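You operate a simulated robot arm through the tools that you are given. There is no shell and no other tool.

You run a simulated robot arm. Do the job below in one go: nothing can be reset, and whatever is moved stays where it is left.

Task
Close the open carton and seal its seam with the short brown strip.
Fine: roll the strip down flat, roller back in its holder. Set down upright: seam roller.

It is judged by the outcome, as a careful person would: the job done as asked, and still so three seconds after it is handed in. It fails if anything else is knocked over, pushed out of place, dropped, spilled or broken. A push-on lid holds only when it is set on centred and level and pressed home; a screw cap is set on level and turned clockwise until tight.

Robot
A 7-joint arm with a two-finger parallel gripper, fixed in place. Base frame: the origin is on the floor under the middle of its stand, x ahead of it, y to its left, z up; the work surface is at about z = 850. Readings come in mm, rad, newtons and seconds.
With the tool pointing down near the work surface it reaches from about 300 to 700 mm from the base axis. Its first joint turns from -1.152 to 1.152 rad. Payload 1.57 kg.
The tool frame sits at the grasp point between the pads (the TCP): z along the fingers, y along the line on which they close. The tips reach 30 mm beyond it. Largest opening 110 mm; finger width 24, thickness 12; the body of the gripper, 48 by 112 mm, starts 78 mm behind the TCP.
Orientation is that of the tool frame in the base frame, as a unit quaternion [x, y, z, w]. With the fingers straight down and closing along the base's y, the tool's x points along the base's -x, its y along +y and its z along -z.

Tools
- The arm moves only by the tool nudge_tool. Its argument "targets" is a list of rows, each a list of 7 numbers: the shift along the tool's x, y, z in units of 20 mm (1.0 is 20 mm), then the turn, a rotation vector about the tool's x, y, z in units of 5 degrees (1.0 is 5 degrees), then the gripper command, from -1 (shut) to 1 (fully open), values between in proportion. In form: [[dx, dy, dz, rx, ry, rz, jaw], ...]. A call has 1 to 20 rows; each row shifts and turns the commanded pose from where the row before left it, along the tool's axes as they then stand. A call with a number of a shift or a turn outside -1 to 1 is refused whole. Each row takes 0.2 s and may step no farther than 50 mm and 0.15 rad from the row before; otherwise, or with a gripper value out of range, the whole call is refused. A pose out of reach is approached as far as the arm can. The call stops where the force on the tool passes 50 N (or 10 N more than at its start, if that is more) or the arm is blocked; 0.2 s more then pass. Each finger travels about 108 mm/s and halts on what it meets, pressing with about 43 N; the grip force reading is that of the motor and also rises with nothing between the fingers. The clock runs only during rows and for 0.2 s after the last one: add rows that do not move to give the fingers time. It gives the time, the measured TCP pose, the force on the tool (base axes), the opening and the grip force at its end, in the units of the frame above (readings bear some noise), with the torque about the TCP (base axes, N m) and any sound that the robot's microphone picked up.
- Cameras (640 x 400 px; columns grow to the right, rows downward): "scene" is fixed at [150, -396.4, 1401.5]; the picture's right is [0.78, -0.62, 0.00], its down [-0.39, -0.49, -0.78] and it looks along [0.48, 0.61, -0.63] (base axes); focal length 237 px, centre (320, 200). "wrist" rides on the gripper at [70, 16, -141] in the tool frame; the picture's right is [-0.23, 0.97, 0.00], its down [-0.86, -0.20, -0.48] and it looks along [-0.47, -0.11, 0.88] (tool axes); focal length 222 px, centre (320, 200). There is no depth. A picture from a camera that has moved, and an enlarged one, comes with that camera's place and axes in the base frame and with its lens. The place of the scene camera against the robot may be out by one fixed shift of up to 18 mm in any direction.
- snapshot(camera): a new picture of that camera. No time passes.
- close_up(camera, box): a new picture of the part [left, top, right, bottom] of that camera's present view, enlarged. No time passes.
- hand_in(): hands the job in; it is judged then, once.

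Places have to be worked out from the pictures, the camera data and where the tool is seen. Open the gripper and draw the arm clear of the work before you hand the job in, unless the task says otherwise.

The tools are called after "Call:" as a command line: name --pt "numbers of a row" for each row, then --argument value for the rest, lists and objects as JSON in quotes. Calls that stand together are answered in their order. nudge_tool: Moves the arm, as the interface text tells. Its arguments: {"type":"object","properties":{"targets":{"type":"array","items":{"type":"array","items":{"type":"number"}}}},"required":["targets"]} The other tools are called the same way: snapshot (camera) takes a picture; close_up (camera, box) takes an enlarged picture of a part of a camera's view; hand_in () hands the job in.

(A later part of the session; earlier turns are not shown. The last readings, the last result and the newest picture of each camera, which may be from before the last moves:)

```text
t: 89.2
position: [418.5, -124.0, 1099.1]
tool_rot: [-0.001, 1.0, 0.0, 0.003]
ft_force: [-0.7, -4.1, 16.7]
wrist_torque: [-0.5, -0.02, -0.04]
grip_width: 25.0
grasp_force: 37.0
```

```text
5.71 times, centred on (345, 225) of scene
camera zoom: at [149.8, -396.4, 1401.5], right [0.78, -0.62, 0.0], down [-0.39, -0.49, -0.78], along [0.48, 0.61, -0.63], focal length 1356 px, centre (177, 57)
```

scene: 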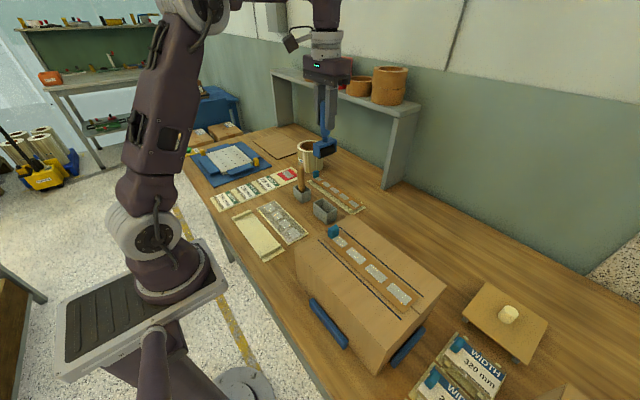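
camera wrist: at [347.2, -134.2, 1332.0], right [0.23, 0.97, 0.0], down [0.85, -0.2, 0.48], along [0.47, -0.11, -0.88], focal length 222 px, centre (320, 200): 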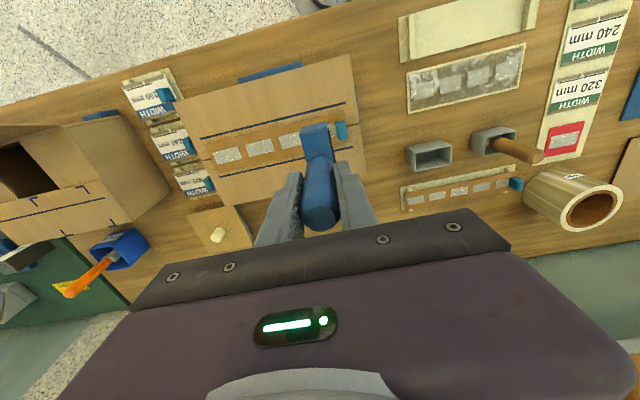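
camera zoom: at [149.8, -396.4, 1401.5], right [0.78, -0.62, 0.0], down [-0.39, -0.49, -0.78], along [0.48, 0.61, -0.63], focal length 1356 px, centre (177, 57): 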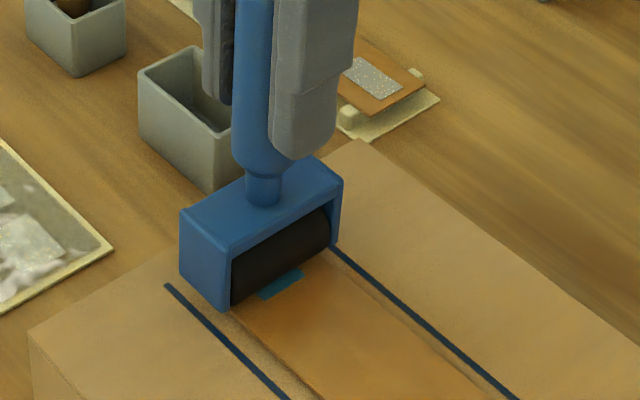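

The last patch is gone. I'll roll the remaining ~14 mm to the strip's +y end.

Call:
nudge_tool --pt "0 0.25 0 0 0 0 -1" --pt "0 0.25 0 0 0 0 -1" --pt "0 0.2 0 0 0 0 -1" --pt "0 0 0 0 0 0 -1"

Call:
close_up --camera "scene" --box '[300, 190, 440, 330]'

```text
t: 90.2
position: [418.6, -112.6, 1098.6]
tool_rot: [0.001, 1.0, -0.001, 0.003]
ft_force: [-0.9, -2.5, 15.4]
wrist_torque: [-0.42, 0.03, -0.02]
grip_width: 25.0
grasp_force: 36.0
```

```text
2.86 times, centred on (370, 260) of scene
camera zoom: at [149.8, -396.4, 1401.5], right [0.78, -0.62, 0.0], down [-0.39, -0.49, -0.78], along [0.48, 0.61, -0.63], focal length 678 px, centre (177, 29)
```

zoom: 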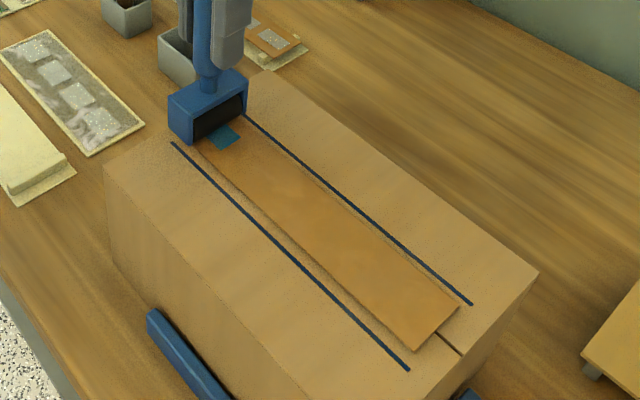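

I'll zoom in on the strip's edges to check it is lying flat everywhere before putting the roller away.

Call:
close_up --camera "scene" --box '[340, 240, 440, 320]'

Call:
close_up --camera "scene" --box '[390, 270, 430, 315]'

Call:
close_up --camera "wrist" --box '[40, 60, 340, 240]'

```text
5.00 times, centred on (390, 280) of scene
camera zoom: at [149.8, -396.4, 1401.5], right [0.78, -0.62, 0.0], down [-0.39, -0.49, -0.78], along [0.48, 0.61, -0.63], focal length 1186 px, centre (-30, -200)
```

zoom: 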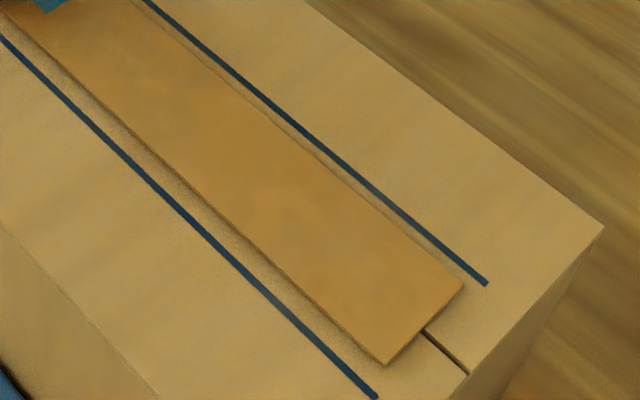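

```text
8.89 times, centred on (410, 292) of scene
camera zoom: at [149.8, -396.4, 1401.5], right [0.78, -0.62, 0.0], down [-0.39, -0.49, -0.78], along [0.48, 0.61, -0.63], focal length 2109 px, centre (-480, -622)
```

zoom: 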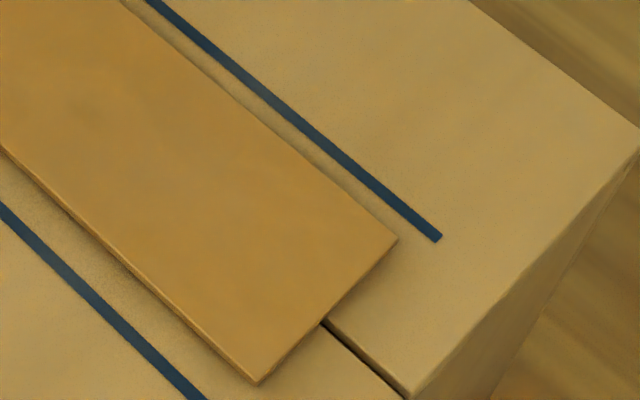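

```text
2.13 times, centred on (190, 150) of wrist
camera zoom: at [347.1, -94.4, 1238.4], right [0.23, 0.97, 0.0], down [0.85, -0.2, 0.48], along [0.47, -0.11, -0.87], focal length 474 px, centre (597, 307)
```

zoom: 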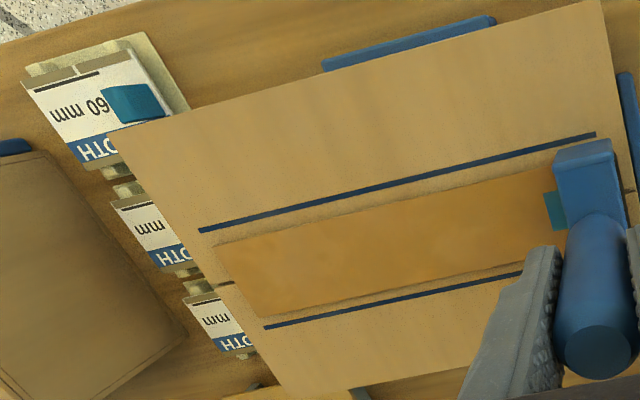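

The strip lies flat and uniform, centred between the guide lines, with all four patches gone and the tab folded flat. I'll lift the roller straight up.

Call:
nudge_tool --pt "0 0 -0.2 0 0 0 -1" --pt "0 0 -0.5 0 0 0 -1" --pt "0 0 -1 0 0 0 -1" --pt "0 0 -1 0 0 0 -1" --pt "0 0 -1 0 0 0 -1" --pt "0 0 -1 0 0 0 -1" --pt "0 0 0 0 0 0 -1"

Call:
close_up --camera "scene" --box '[300, 190, 440, 330]'

Call:
snapshot --camera "wrist"

```text
t: 91.8
position: [418.0, -109.3, 1192.3]
tool_rot: [0.0, 1.0, -0.001, 0.003]
ft_force: [0.2, 0.2, -1.4]
wrist_torque: [0.06, 0.0, -0.01]
grip_width: 25.1
grasp_force: 36.3
```

```text
2.86 times, centred on (370, 260) of scene
camera zoom: at [150.1, -396.4, 1401.5], right [0.78, -0.62, 0.0], down [-0.39, -0.49, -0.78], along [0.48, 0.61, -0.63], focal length 678 px, centre (177, 29)
```

zoom: 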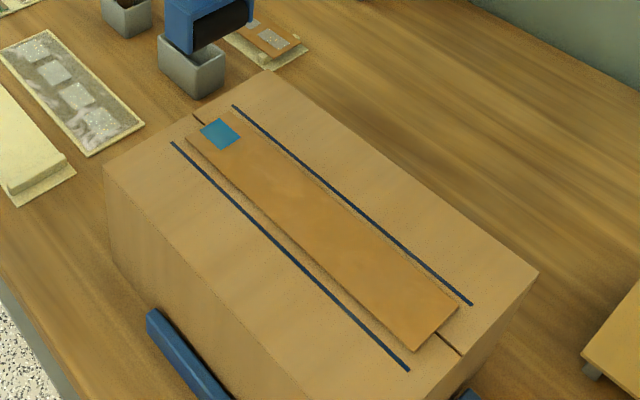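

```text
taken
camera wrist: at [347.1, -92.6, 1333.3], right [0.23, 0.97, 0.0], down [0.85, -0.2, 0.48], along [0.47, -0.11, -0.88], focal length 222 px, centre (320, 200)
```

wrist: 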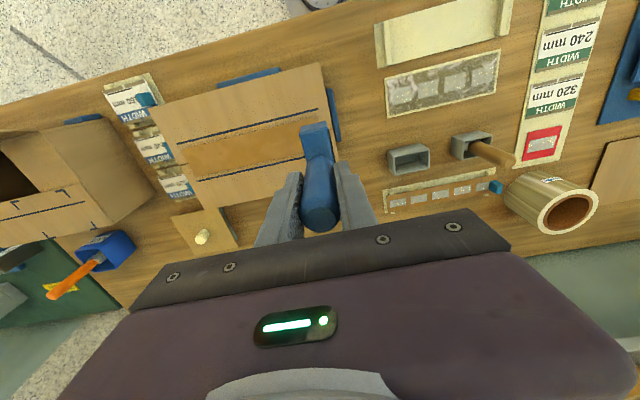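

The strip is sealed and the tab is flat. I'll carry the roller back over its holder and turn -90° to match the holder's orientation.

Call:
nudge_tool --pt "-0.668 0.917 0 0 0 0 -1" --pt "-0.668 0.917 0 0 0 0 -1" --pt "-0.668 0.917 0 0 0 0 -1" --pt "-0.668 0.917 0 0 0 0 -1" --pt "-0.668 0.917 0 0 0 0 -1" --pt "-0.668 0.917 0 0 0 0 -1" --pt "-0.668 0.917 0 0 0 0 -1" --pt "-0.668 0.917 0 0 0 0 -1" --pt "-0.668 0.917 0 0 0 0 -1" --pt "0 0 0 0 0 0 -1"

Call:
nudge_tool --pt "0 0 0 0 0 -1 -1" --pt "0 0 0 0 0 -1 -1" --pt "0 0 0 0 0 -1 -1" --pt "0 0 0 0 0 -1 -1" --pt "0 0 0 0 0 -1 -1" --pt "0 0 0 0 0 -1 -1" --pt "0 0 0 0 0 -1 -1" --pt "0 0 0 0 0 -1 -1" --pt "0 0 0 0 0 -1 -1" --pt "0 0 0 0 0 -1 -1" --pt "0 0 0 0 0 -1 -1" --pt "0 0 0 0 0 -1 -1" --pt "0 0 0 0 0 -1 -1" --pt "0 0 0 0 0 -1 -1" --pt "0 0 0 0 0 -1 -1" --pt "0 0 0 0 0 -1 -1" --pt "0 0 0 0 0 -1 -1" --pt "0 0 0 0 0 -1 -1" --pt "0 0 0 0 0 0 -1"

Call:
snapshot --camera "wrist"

Call:
snapshot --camera "scene"

```text
t: 94.0
position: [540.1, 55.2, 1189.4]
tool_rot: [0.0, 1.0, -0.001, 0.002]
ft_force: [-0.6, 0.3, -1.6]
wrist_torque: [0.04, -0.01, 0.01]
grip_width: 25.3
grasp_force: 36.2
```

```text
t: 98.0
position: [538.4, 54.7, 1190.9]
tool_rot: [0.708, -0.706, 0.002, -0.001]
ft_force: [0.6, -0.1, -1.0]
wrist_torque: [0.01, 0.06, 0.02]
grip_width: 25.0
grasp_force: 36.4
```

```text
taken
camera wrist: at [521.4, -15.3, 1332.7], right [-0.97, 0.23, -0.01], down [0.19, 0.86, 0.48], along [0.11, 0.47, -0.88], focal length 222 px, centre (320, 200)
```

wrist: 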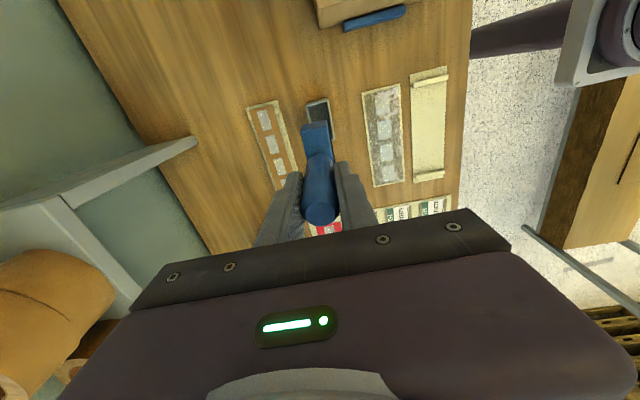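

```text
taken
```

scene: 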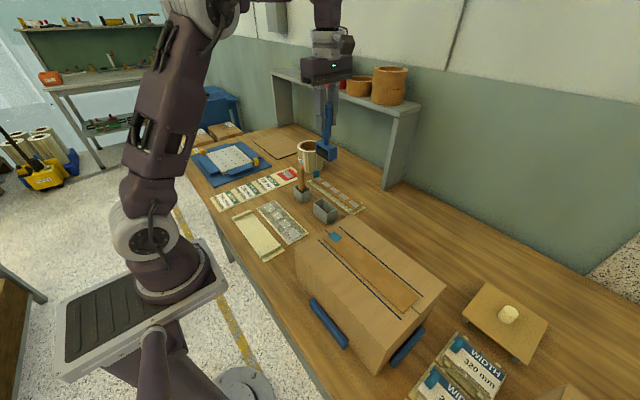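

Oriented and above the holder. I'll descend until the roller is just above the rim (TCP z≈1030) and check alignment.

Call:
nudge_tool --pt "0 0 1 0 0 0 -1" --pt "0 0 1 0 0 0 -1" --pt "0 0 1 0 0 0 -1" --pt "0 0 1 0 0 0 -1" --pt "0 0 1 0 0 0 -1" --pt "0 0 1 0 0 0 -1" --pt "0 0 1 0 0 0 -1" --pt "0 0 0.9 0 0 0 -1" --pt "0 0 0 0 0 0 -1"

Call:
close_up --camera "wrist" --box '[260, 60, 380, 180]'

Call:
close_up --camera "scene" --box '[295, 160, 355, 230]'

```text
t: 100.0
position: [539.7, 52.2, 1033.1]
tool_rot: [0.707, -0.707, 0.002, -0.001]
ft_force: [-1.2, -0.1, -1.2]
wrist_torque: [-0.01, 0.08, 0.0]
grip_width: 24.8
grasp_force: 36.6
```

```text
3.33 times, centred on (320, 120) of wrist
camera zoom: at [520.9, -16.4, 1173.8], right [-0.97, 0.23, -0.01], down [0.2, 0.86, 0.48], along [0.11, 0.47, -0.88], focal length 740 px, centre (320, 467)
```

zoom: 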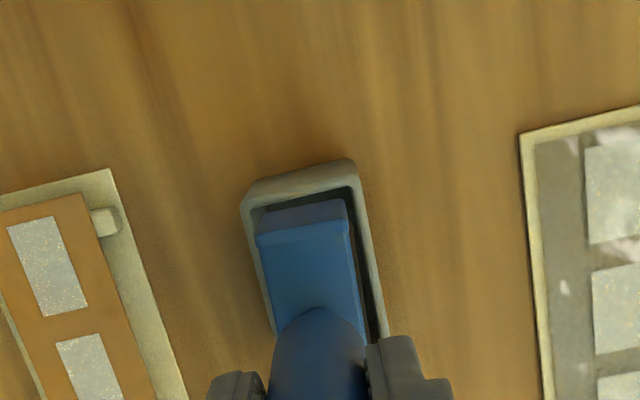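

```text
5.71 times, centred on (325, 195) of scene
camera zoom: at [150.1, -396.4, 1401.5], right [0.78, -0.62, 0.0], down [-0.39, -0.49, -0.78], along [0.48, 0.61, -0.63], focal length 1356 px, centre (291, 229)
```

zoom: 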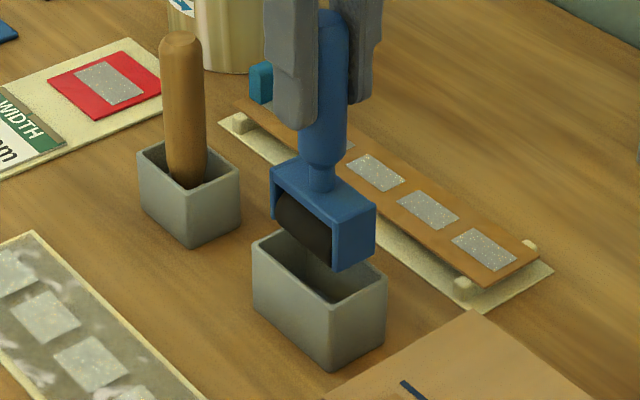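

The y reading differs from before, so I'll take two still readings to average out noise.

Call:
nudge_tool --pt "0 0 0 0 0 0 -1"

Call:
nudge_tool --pt "0 0 0 0 0 0 -1"

Call:
nudge_tool --pt "0 0 0 0 0 0 -1"

Call:
snapshot --camera "wrist"

```text
t: 100.5
position: [537.7, 53.4, 1032.0]
tool_rot: [0.707, -0.707, 0.002, -0.001]
ft_force: [-0.2, 0.3, -1.9]
wrist_torque: [0.02, 0.1, 0.02]
grip_width: 25.1
grasp_force: 36.2
```

```text
t: 100.8
position: [539.4, 52.7, 1033.6]
tool_rot: [0.708, -0.707, 0.003, 0.0]
ft_force: [-0.8, 0.6, -0.8]
wrist_torque: [0.04, 0.06, 0.03]
grip_width: 24.8
grasp_force: 36.6
```

```text
t: 101.2
position: [539.2, 52.8, 1032.0]
tool_rot: [0.708, -0.707, 0.002, -0.001]
ft_force: [-0.8, 0.2, -1.9]
wrist_torque: [0.02, 0.07, 0.01]
grip_width: 24.9
grasp_force: 35.7
```

```text
taken
camera wrist: at [520.9, -16.4, 1174.1], right [-0.97, 0.23, -0.01], down [0.2, 0.86, 0.48], along [0.11, 0.47, -0.88], focal length 222 px, centre (320, 200)
```

wrist: 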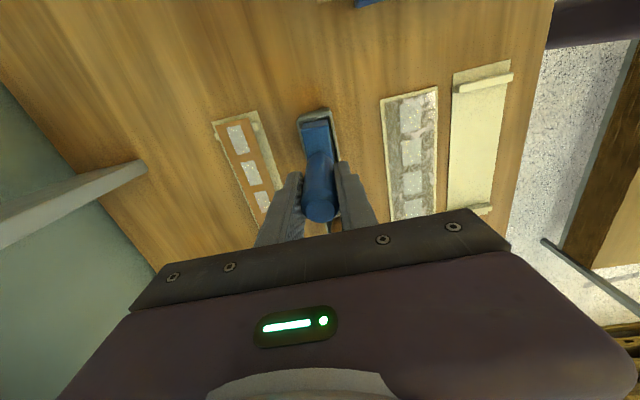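

The mean is (539.0, 52.8), about 2.5 mm short in y of the grasp pose (539.0, 55.4). I'll also check whether the roller shifted in the grip, using the same zoom as before rolling.

Call:
close_up --camera "wrist" --box '[270, 105, 380, 240]'

```text
2.96 times, centred on (325, 172) of wrist
camera zoom: at [520.9, -16.4, 1174.1], right [-0.97, 0.23, -0.01], down [0.2, 0.86, 0.48], along [0.11, 0.47, -0.88], focal length 658 px, centre (305, 282)
```

zoom: 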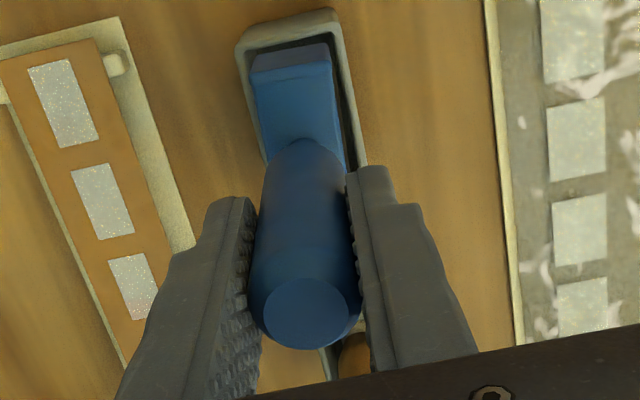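

The handle seems to sit differently in the grip than before rolling. I'll repeat the same close-up as at t=100 to see whether it is still slipping, and take a finer look.

Call:
close_up --camera "wrist" --box '[260, 60, 380, 180]'

Call:
close_up --camera "wrist" --box '[290, 100, 350, 160]'

Call:
close_up --camera "scene" --box '[305, 150, 345, 225]'

```text
3.33 times, centred on (320, 120) of wrist
camera zoom: at [520.9, -16.4, 1174.1], right [-0.97, 0.23, -0.01], down [0.2, 0.86, 0.48], along [0.11, 0.47, -0.88], focal length 740 px, centre (320, 467)
```

zoom: 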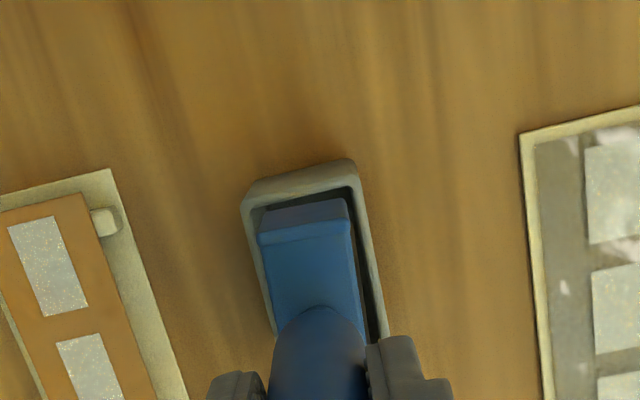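

```text
6.67 times, centred on (320, 130) of wrist
camera zoom: at [520.9, -16.4, 1174.1], right [-0.97, 0.23, -0.01], down [0.2, 0.86, 0.48], along [0.11, 0.47, -0.88], focal length 1481 px, centre (320, 667)
```

zoom: 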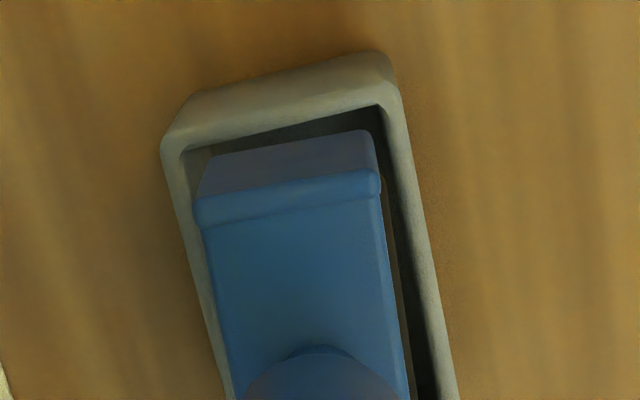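

```text
5.33 times, centred on (325, 188) of scene
camera zoom: at [150.1, -396.4, 1401.5], right [0.78, -0.62, 0.0], down [-0.39, -0.49, -0.78], along [0.48, 0.61, -0.63], focal length 1266 px, centre (293, 267)
```

zoom: 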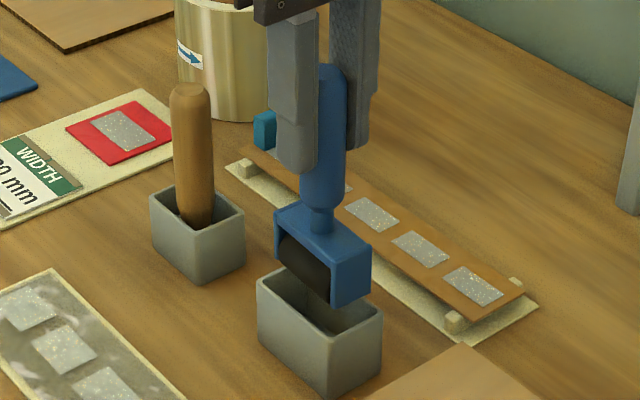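

Measuring against the rim, the roller is still above it and sits about 1.5 mm off toward -x and -y. I'll shift +1.7 mm in both, lower 6 mm and re-check.

Call:
nudge_tool --pt "-0.085 -0.085 0 0 0 0 -1" --pt "0 0 0.15 0 0 0 -1" --pt "0 0 0.15 0 0 0 -1" --pt "0 0 0 0 0 0 -1"

Call:
close_up --camera "wrist" --box '[290, 100, 350, 160]'

Call:
close_up --camera "scene" --box '[310, 180, 345, 225]'

```text
t: 102.2
position: [540.3, 54.1, 1027.1]
tool_rot: [0.707, -0.707, 0.002, -0.001]
ft_force: [-0.2, -0.6, -1.0]
wrist_torque: [0.02, 0.06, -0.01]
grip_width: 25.0
grasp_force: 36.4
```

```text
6.67 times, centred on (320, 130) of wrist
camera zoom: at [523.2, -14.2, 1168.4], right [-0.97, 0.23, -0.01], down [0.2, 0.86, 0.48], along [0.11, 0.46, -0.88], focal length 1481 px, centre (320, 667)
```

zoom: 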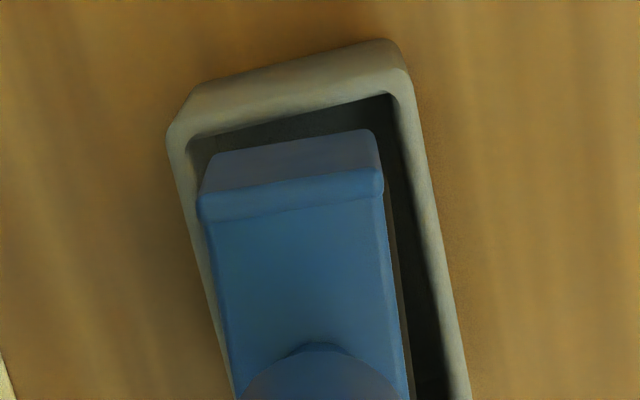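

```text
8.89 times, centred on (328, 202) of scene
camera zoom: at [150.1, -396.4, 1401.5], right [0.78, -0.62, 0.0], down [-0.39, -0.49, -0.78], along [0.48, 0.61, -0.63], focal length 2109 px, centre (253, 178)
```

zoom: 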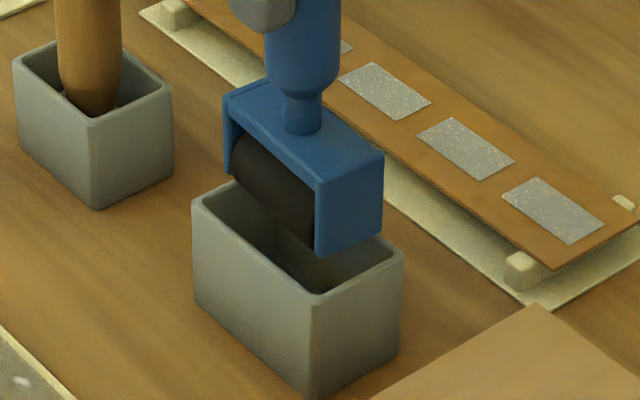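

I'll take tighter views of the roller's lower edge and the rim to judge the remaining offset.

Call:
close_up --camera "scene" --box '[315, 195, 340, 222]'

Call:
close_up --camera "wrist" --box '[298, 103, 338, 130]'

```text
14.81 times, centred on (328, 208) of scene
camera zoom: at [150.1, -396.4, 1401.5], right [0.78, -0.62, 0.0], down [-0.39, -0.49, -0.78], along [0.48, 0.61, -0.63], focal length 3515 px, centre (209, 74)
```

zoom: 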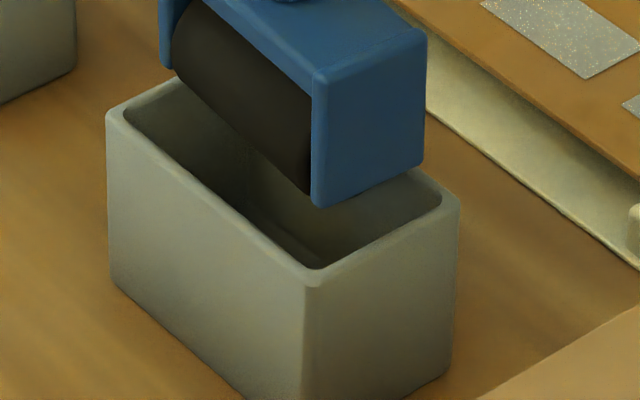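

```text
14.81 times, centred on (318, 116) of wrist
camera zoom: at [523.2, -14.2, 1168.4], right [-0.97, 0.23, -0.01], down [0.2, 0.86, 0.48], along [0.11, 0.46, -0.88], focal length 3291 px, centre (350, 1437)
```

zoom: 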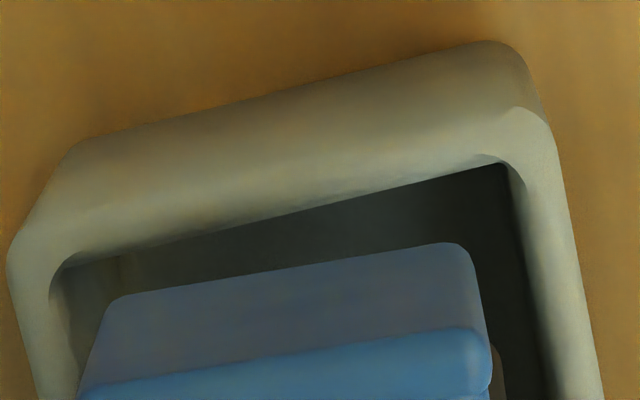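

The tight views show the roller has twisted about 6° in the grip (clockwise from above) and, once straightened, would sit about 2.8 mm too far in +x. I'll turn the tool back 6°, shift, and re-check.

Call:
nudge_tool --pt "0 0 0 0 0 -0.6 -1" --pt "-0.03 0.14 0 0 0 -0.6 -1" --pt "0 0 0 0 0 0 -1"

Call:
close_up --camera "scene" --box '[315, 195, 340, 222]'

Call:
close_up --camera "wrist" --box '[290, 95, 350, 155]'

```text
t: 103.0
position: [539.2, 55.2, 1027.2]
tool_rot: [0.743, -0.669, 0.002, -0.001]
ft_force: [0.3, -0.6, -1.8]
wrist_torque: [0.03, 0.07, -0.01]
grip_width: 24.9
grasp_force: 35.9
```

```text
14.81 times, centred on (328, 208) of scene
camera zoom: at [150.1, -396.4, 1401.5], right [0.78, -0.62, 0.0], down [-0.39, -0.49, -0.78], along [0.48, 0.61, -0.63], focal length 3515 px, centre (209, 74)
```

zoom: 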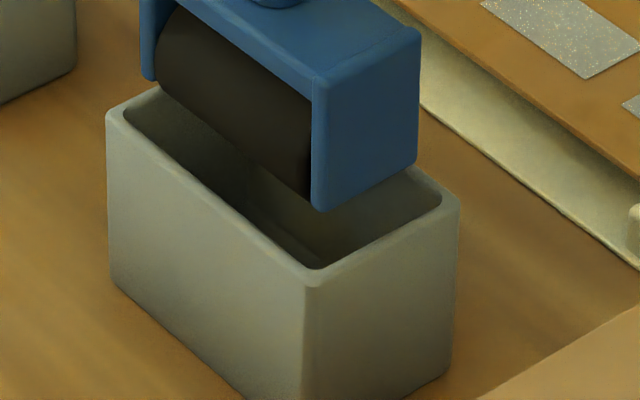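

```text
6.67 times, centred on (320, 125) of wrist
camera zoom: at [527.7, -15.1, 1169.1], right [-0.99, 0.12, -0.01], down [0.11, 0.87, 0.48], along [0.06, 0.47, -0.88], focal length 1481 px, centre (320, 700)
```

zoom: 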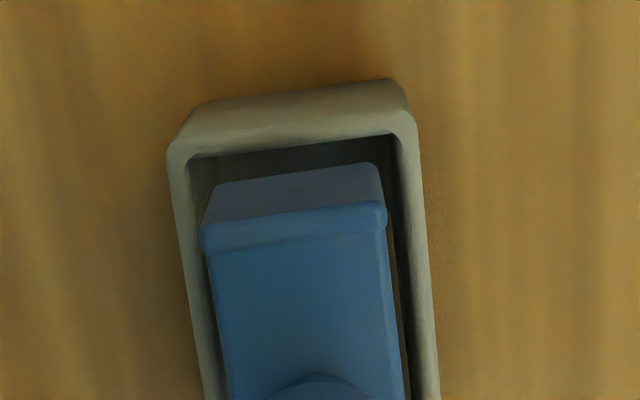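

Now the roller is parallel to the holder, centred in x and within a millimetre in y. I'll add a small y correction and lower to just above rim level.

Call:
nudge_tool --pt "-0.03 0 0.15 0 0 0 -1" --pt "0 0 0.15 0 0 0 -1" --pt "0 0 0.15 0 0 0 -1" --pt "0 0 0.1 0 0 0 -1" --pt "0 0 0 0 0 0 -1"

Call:
close_up --camera "scene" --box '[315, 195, 340, 222]'

Call:
close_up --camera "wrist" --box '[290, 95, 350, 155]'

```text
t: 104.2
position: [539.4, 54.9, 1016.5]
tool_rot: [0.743, -0.669, 0.002, -0.002]
ft_force: [-0.2, -0.9, -1.5]
wrist_torque: [-0.02, -0.02, -0.01]
grip_width: 24.9
grasp_force: 36.0
```

```text
14.81 times, centred on (328, 208) of scene
camera zoom: at [150.1, -396.4, 1401.5], right [0.78, -0.62, 0.0], down [-0.39, -0.49, -0.78], along [0.48, 0.61, -0.63], focal length 3515 px, centre (209, 74)
```

zoom: 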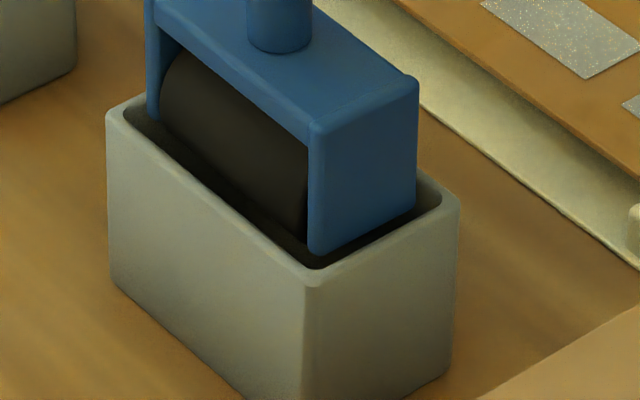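

```text
6.67 times, centred on (320, 125) of wrist
camera zoom: at [528.7, -14.7, 1157.7], right [-0.99, 0.12, -0.01], down [0.11, 0.87, 0.48], along [0.06, 0.47, -0.88], focal length 1481 px, centre (320, 700)
```

zoom: 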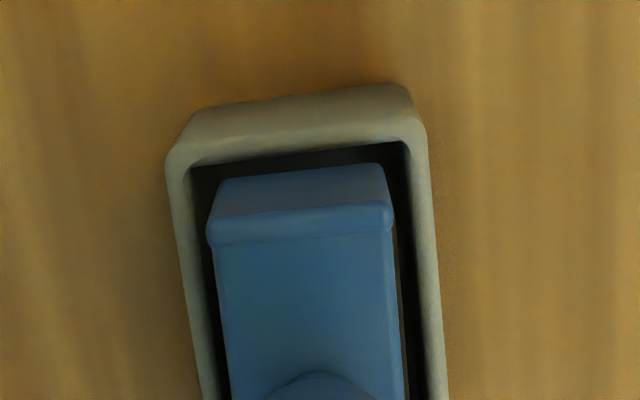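

Nearly at rim level with even gaps in y and about 1.2 mm off in x. I'll make that correction and start inserting slowly.

Call:
nudge_tool --pt "0 -0.06 0 0 0 0 -1" --pt "0 0 0.15 0 0 0 -1" --pt "0 0 0.15 0 0 0 -1" --pt "0 0 0.15 0 0 0 -1" --pt "0 0 0 0 0 0 -1"

Call:
close_up --camera "scene" --box '[315, 195, 340, 222]'

Call:
close_up --camera "wrist" --box '[290, 95, 350, 155]'

```text
t: 105.5
position: [540.2, 56.6, 1008.0]
tool_rot: [0.743, -0.67, 0.002, -0.002]
ft_force: [-1.7, 0.0, -0.7]
wrist_torque: [0.05, 0.25, 0.07]
grip_width: 24.5
grasp_force: 36.2
```

```text
14.81 times, centred on (328, 208) of scene
camera zoom: at [150.0, -396.4, 1401.5], right [0.78, -0.62, 0.0], down [-0.39, -0.49, -0.78], along [0.48, 0.61, -0.63], focal length 3515 px, centre (209, 74)
```

zoom: 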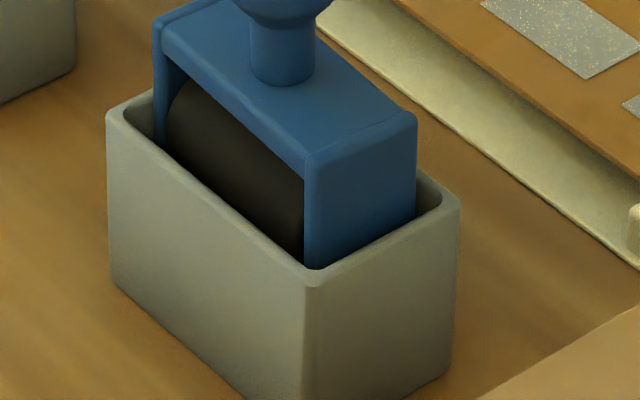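

```text
6.67 times, centred on (320, 125) of wrist
camera zoom: at [530.2, -14.2, 1149.2], right [-0.99, 0.12, -0.01], down [0.11, 0.87, 0.48], along [0.06, 0.47, -0.88], focal length 1481 px, centre (320, 700)
```

zoom: 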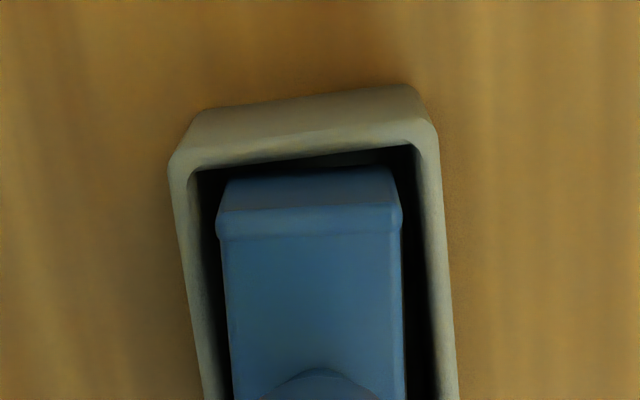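

It's inside the rim but has swivelled a few degrees the other way. I'll turn back about 4° while still shallow, then look again.

Call:
nudge_tool --pt "0 0 0 0 0 0.4 -1" --pt "0 0 0 0 0 0.4 -1" --pt "0 0 0 0 0 0 -1"

Call:
close_up --camera "scene" --box '[315, 185, 340, 222]'

Call:
close_up --camera "wrist" --box '[290, 95, 350, 155]'

```text
t: 106.2
position: [539.9, 55.5, 1006.5]
tool_rot: [0.719, -0.695, 0.002, -0.001]
ft_force: [-9.4, 1.8, -4.3]
wrist_torque: [0.23, 1.1, 0.35]
grip_width: 25.0
grasp_force: 36.4
```

```text
10.81 times, centred on (328, 204) of scene
camera zoom: at [149.9, -396.3, 1401.5], right [0.78, -0.62, 0.0], down [-0.39, -0.49, -0.78], along [0.48, 0.61, -0.63], focal length 2565 px, centre (239, 162)
```

zoom: 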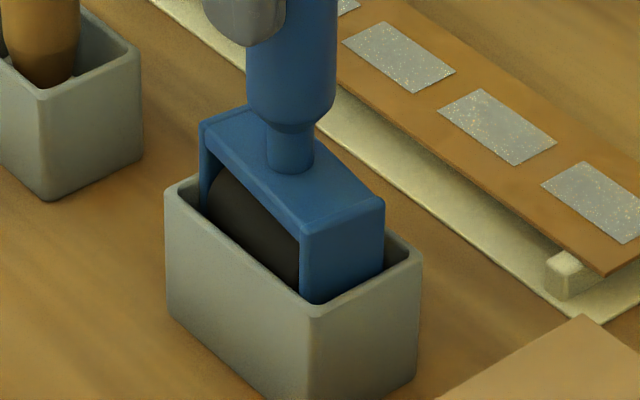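

```text
6.67 times, centred on (320, 125) of wrist
camera zoom: at [524.7, -13.7, 1148.8], right [-0.98, 0.19, 0.0], down [0.17, 0.86, 0.48], along [0.1, 0.47, -0.88], focal length 1481 px, centre (320, 700)
```

zoom: 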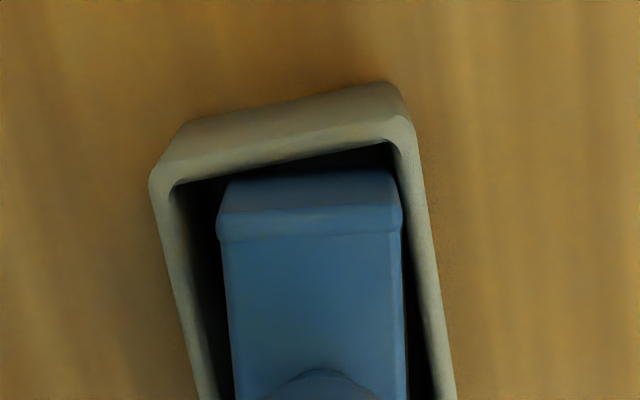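

That was the wrong direction: the mismatch grew and there is a light side contact. The holder hasn't moved. I'll turn back the other way by about 6°.

Call:
nudge_tool --pt "0 0 0 0 0 -0.4 -1" --pt "0 0 0 0 0 -0.4 -1" --pt "0 0 0 0 0 -0.4 -1" --pt "0 0 0 0 0 0 -1"

Call:
close_up --camera "scene" --box '[315, 185, 340, 222]'

Call:
close_up --camera "wrist" --box '[290, 95, 350, 155]'

```text
t: 107.2
position: [541.5, 56.1, 1007.0]
tool_rot: [0.755, -0.656, 0.003, -0.002]
ft_force: [-0.2, -0.7, -1.5]
wrist_torque: [0.05, 0.09, -0.01]
grip_width: 24.8
grasp_force: 37.0
```

```text
10.81 times, centred on (328, 204) of scene
camera zoom: at [150.1, -396.4, 1401.5], right [0.78, -0.62, 0.0], down [-0.39, -0.49, -0.78], along [0.48, 0.61, -0.63], focal length 2565 px, centre (239, 162)
```

zoom: 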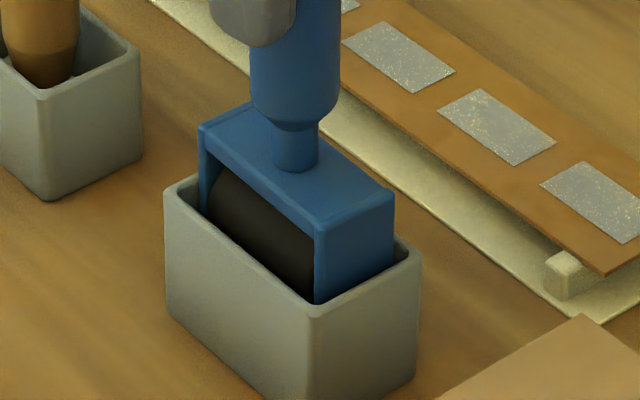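

```text
6.67 times, centred on (320, 125) of wrist
camera zoom: at [532.8, -14.8, 1148.7], right [-1.0, 0.09, -0.01], down [0.07, 0.87, 0.48], along [0.05, 0.48, -0.88], focal length 1481 px, centre (320, 700)
```

zoom: 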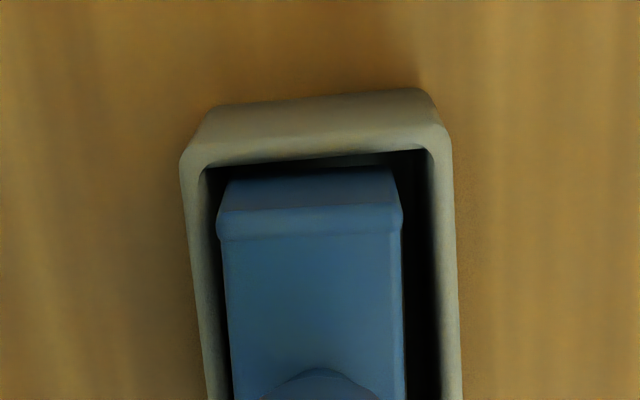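

Contact has cleared and the roller is parallel in the holder, with clearance all round. I'll continue lowering in small steps, watching the force.

Call:
nudge_tool --pt "0 0.02 0.15 0 0 0 -1" --pt "0 0 0.15 0 0 0 -1" --pt "0 0 0.15 0 0 0 -1" --pt "0 0 0 0 0 0 -1"

Call:
close_up --camera "scene" --box '[315, 185, 340, 222]'

Call:
close_up --camera "wrist" --box '[290, 95, 350, 155]'

```text
t: 108.2
position: [541.2, 56.9, 998.4]
tool_rot: [0.755, -0.656, 0.002, -0.001]
ft_force: [0.5, 0.4, -2.2]
wrist_torque: [0.03, 0.01, -0.04]
grip_width: 25.2
grasp_force: 36.6
```

```text
10.81 times, centred on (328, 204) of scene
camera zoom: at [150.1, -396.4, 1401.5], right [0.78, -0.62, 0.0], down [-0.39, -0.49, -0.78], along [0.48, 0.61, -0.63], focal length 2565 px, centre (239, 162)
```

zoom: 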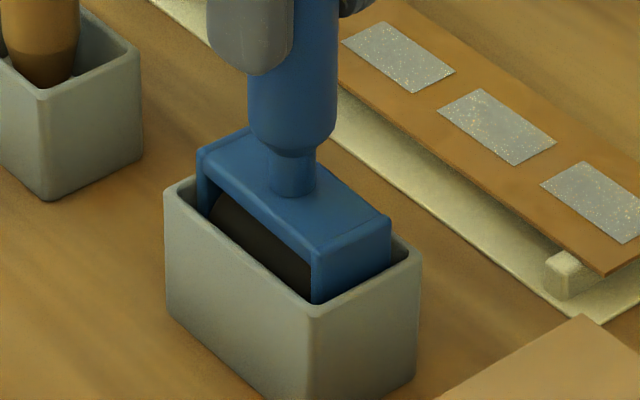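

```text
6.67 times, centred on (320, 125) of wrist
camera zoom: at [532.3, -14.9, 1139.7], right [-1.0, 0.09, -0.01], down [0.07, 0.88, 0.48], along [0.05, 0.48, -0.88], focal length 1481 px, centre (320, 700)
```

zoom: 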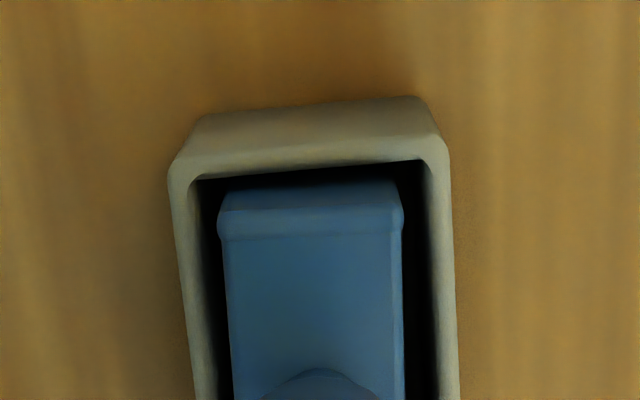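

No resistance and even gaps. I'll continue down.

Call:
nudge_tool --pt "0 0 0.15 0 0 0 -1" --pt "0 0 0.15 0 0 0 -1" --pt "0 0 0.15 0 0 0 -1" --pt "0 0 0.1 0 0 0 -1" --pt "0 0 0 0 0 0 -1"

Call:
close_up --camera "scene" --box '[315, 185, 340, 222]'

Call:
close_up --camera "wrist" --box '[290, 95, 350, 155]'

```text
t: 109.5
position: [540.1, 55.4, 986.9]
tool_rot: [0.754, -0.656, 0.003, -0.002]
ft_force: [-0.1, 0.4, -2.0]
wrist_torque: [0.0, 0.0, 0.01]
grip_width: 24.9
grasp_force: 36.8
```

```text
10.81 times, centred on (328, 204) of scene
camera zoom: at [150.1, -396.4, 1401.5], right [0.78, -0.62, 0.0], down [-0.39, -0.49, -0.78], along [0.48, 0.61, -0.63], focal length 2565 px, centre (239, 162)
```

zoom: 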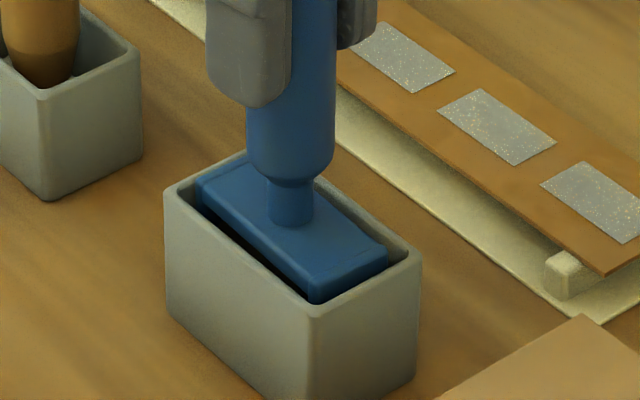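

```text
6.67 times, centred on (320, 125) of wrist
camera zoom: at [531.8, -14.8, 1128.4], right [-1.0, 0.09, -0.01], down [0.08, 0.88, 0.48], along [0.05, 0.48, -0.88], focal length 1481 px, centre (320, 700)
```

zoom: 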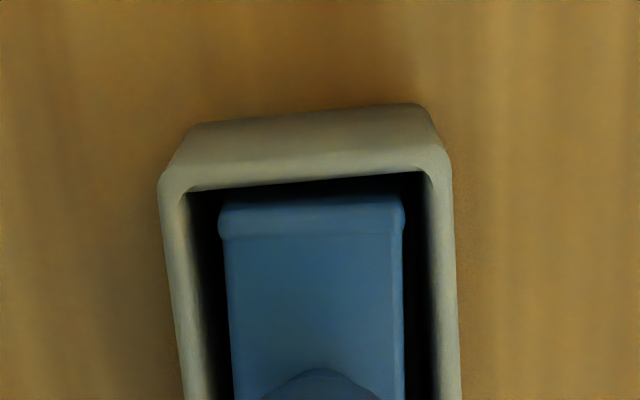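

Nearly seated. I'll lower 2 mm at a time until the floor is felt.

Call:
nudge_tool --pt "0 0 0.1 0 0 0 -1" --pt "0 0 0.1 0 0 0 -1" --pt "0 0 0 0 0 0 -1"

Call:
nudge_tool --pt "0 0 0.1 0 0 0 -1" --pt "0 0 0 0 0 0 -1"

Call:
close_up --camera "scene" --box '[312, 200, 338, 222]'

```text
t: 110.2
position: [539.6, 56.2, 983.7]
tool_rot: [0.755, -0.656, 0.002, -0.002]
ft_force: [0.6, -0.1, -1.8]
wrist_torque: [-0.01, -0.02, 0.0]
grip_width: 24.8
grasp_force: 35.9
```

```text
t: 110.8
position: [540.4, 55.5, 980.9]
tool_rot: [0.755, -0.656, 0.002, -0.002]
ft_force: [-0.1, 0.1, -2.0]
wrist_torque: [0.02, 0.02, -0.01]
grip_width: 25.0
grasp_force: 36.6
```

```text
16.00 times, centred on (325, 211) of scene
camera zoom: at [150.1, -396.4, 1401.5], right [0.78, -0.62, 0.0], down [-0.39, -0.49, -0.78], along [0.48, 0.61, -0.63], focal length 3796 px, centre (240, 24)
```

zoom: 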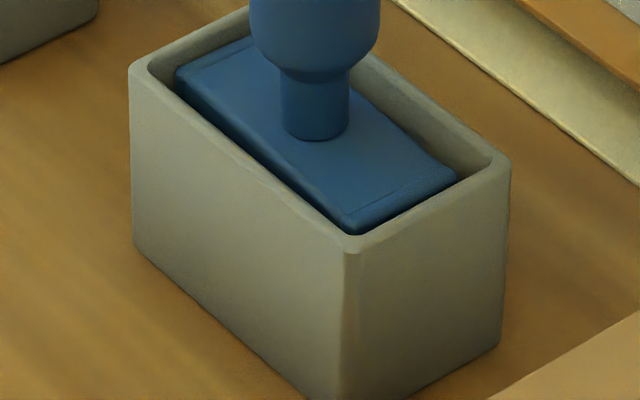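

This now almost matches the original seated picture, perhaps 1–2 mm above the floor. I'll ease down 1 mm at a time.

Call:
nudge_tool --pt "0 0 0.05 0 0 0 -1" --pt "0 0 0 0 0 0 -1"

Call:
nudge_tool --pt "0 0 0.05 0 0 0 -1" --pt "0 0 0 0 0 0 -1"

```text
t: 111.5
position: [540.9, 55.7, 981.4]
tool_rot: [0.755, -0.656, 0.003, -0.001]
ft_force: [-4.5, -2.6, 19.7]
wrist_torque: [0.31, 0.54, 0.09]
grip_width: 24.9
grasp_force: 36.6
```

```text
t: 112.0
position: [540.1, 55.6, 980.7]
tool_rot: [0.755, -0.656, 0.004, -0.002]
ft_force: [-3.9, -3.8, 28.2]
wrist_torque: [-0.08, 0.4, 0.22]
grip_width: 24.9
grasp_force: 36.5
```

The floor is reached. I'll relieve the force by 1 mm and open the jaws.

Call:
nudge_tool --pt "0 0 -0.05 0 0 0 -1" --pt "0 0 0 0 0 0 -0.5" --pt "0 0 0 0 0 0 -0.3" --pt "0 0 0 0 0 0 0" --pt "0 0 0 0 0 0 0"

Call:
close_up --camera "scene" --box '[290, 150, 360, 230]'

Call:
snapshot --camera "wrist"

```text
t: 113.2
position: [541.0, 56.2, 979.8]
tool_rot: [0.754, -0.656, 0.002, -0.001]
ft_force: [-0.1, 1.0, -0.1]
wrist_torque: [0.01, 0.0, -0.01]
grip_width: 55.3
grasp_force: 0.0
```

```text
5.00 times, centred on (325, 190) of scene
camera zoom: at [150.0, -396.4, 1401.5], right [0.78, -0.62, 0.0], down [-0.39, -0.49, -0.78], along [0.48, 0.61, -0.63], focal length 1186 px, centre (295, 250)
```

zoom: 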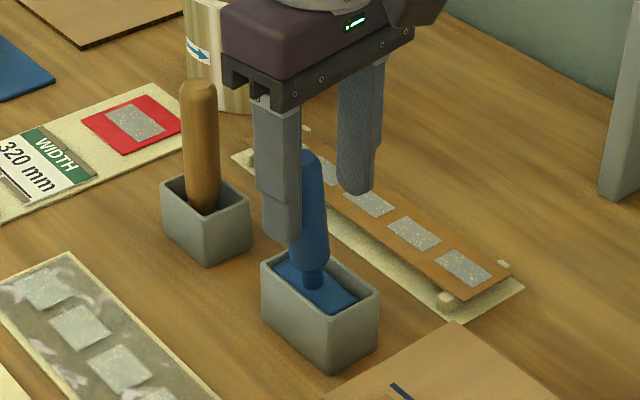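

```text
taken
camera wrist: at [531.9, -14.8, 1121.7], right [-1.0, 0.09, -0.01], down [0.08, 0.88, 0.48], along [0.05, 0.48, -0.88], focal length 222 px, centre (320, 200)
```

wrist: 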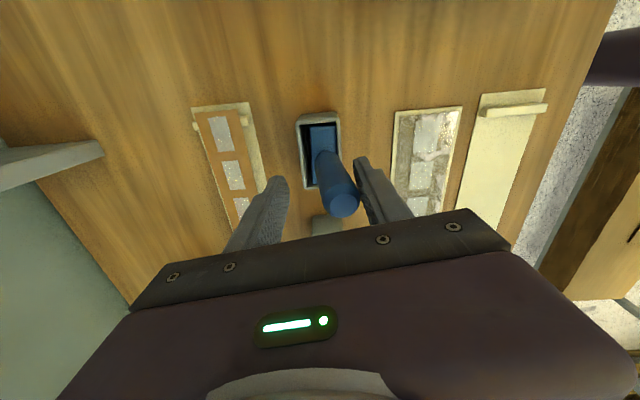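

After release the handle leans toward one finger. I'll zoom in to see how it is standing.

Call:
close_up --camera "wrist" --box '[260, 100, 420, 240]'

Call:
close_up --camera "scene" --box '[310, 175, 345, 225]'

Call:
close_up --camera "scene" --box '[312, 200, 338, 222]'

```text
2.86 times, centred on (340, 170) of wrist
camera zoom: at [531.9, -14.8, 1121.7], right [-1.0, 0.09, -0.01], down [0.08, 0.88, 0.48], along [0.05, 0.48, -0.88], focal length 635 px, centre (263, 286)
```

zoom: 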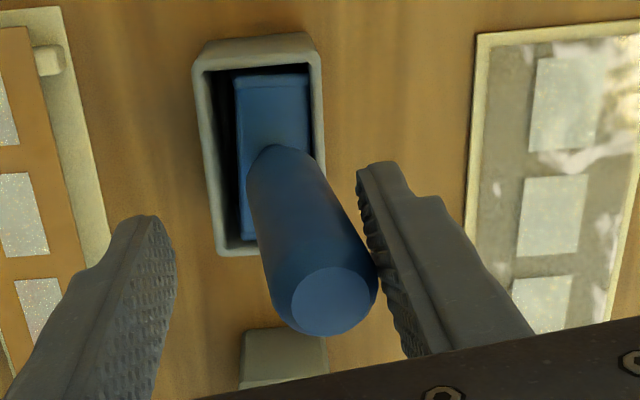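

```text
8.00 times, centred on (328, 200) of scene
camera zoom: at [150.0, -396.4, 1401.5], right [0.78, -0.62, 0.0], down [-0.39, -0.49, -0.78], along [0.48, 0.61, -0.63], focal length 1898 px, centre (260, 200)
```

zoom: 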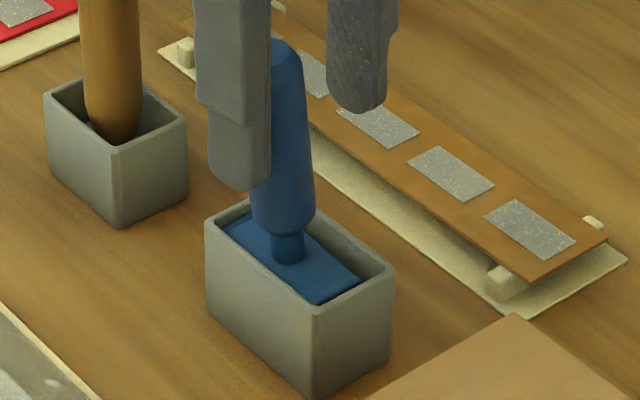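

```text
16.00 times, centred on (325, 211) of scene
camera zoom: at [150.0, -396.4, 1401.5], right [0.78, -0.62, 0.0], down [-0.39, -0.49, -0.78], along [0.48, 0.61, -0.63], focal length 3796 px, centre (240, 24)
```

zoom: 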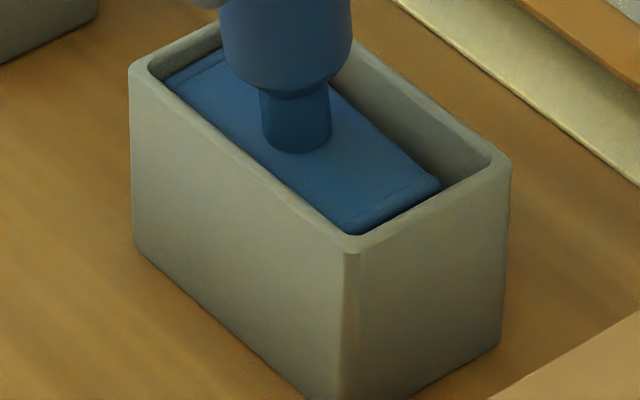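

The roller leans about 6° toward -x against the holder wall. First I'll open wider so no finger touches it and see how it rests by itself.

Call:
nudge_tool --pt "0 0 0 0 0 0 0.3" --pt "0 0 0 0 0 0 0.5" --pt "0 0 0 0 0 0 0.5" --pt "0 0 0 0 0 0 0.5"

Call:
close_up --camera "wrist" --box '[260, 100, 420, 240]'

Call:
close_up --camera "scene" --box '[310, 175, 345, 225]'

```text
t: 114.2
position: [540.0, 55.7, 979.9]
tool_rot: [0.755, -0.656, 0.002, -0.002]
ft_force: [0.1, -0.5, -0.4]
wrist_torque: [-0.02, -0.05, 0.02]
grip_width: 82.7
grasp_force: 0.1
```

```text
2.86 times, centred on (340, 170) of wrist
camera zoom: at [531.9, -14.8, 1121.7], right [-1.0, 0.09, -0.01], down [0.08, 0.88, 0.48], along [0.05, 0.48, -0.88], focal length 635 px, centre (263, 286)
```

zoom: 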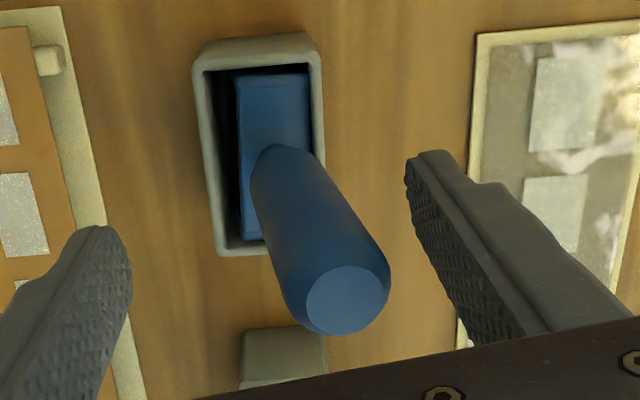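

```text
8.00 times, centred on (328, 200) of scene
camera zoom: at [150.0, -396.4, 1401.5], right [0.78, -0.62, 0.0], down [-0.39, -0.49, -0.78], along [0.48, 0.61, -0.63], focal length 1898 px, centre (260, 200)
```

zoom: 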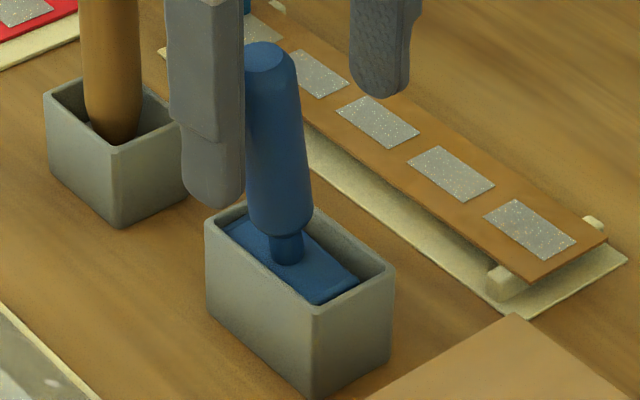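

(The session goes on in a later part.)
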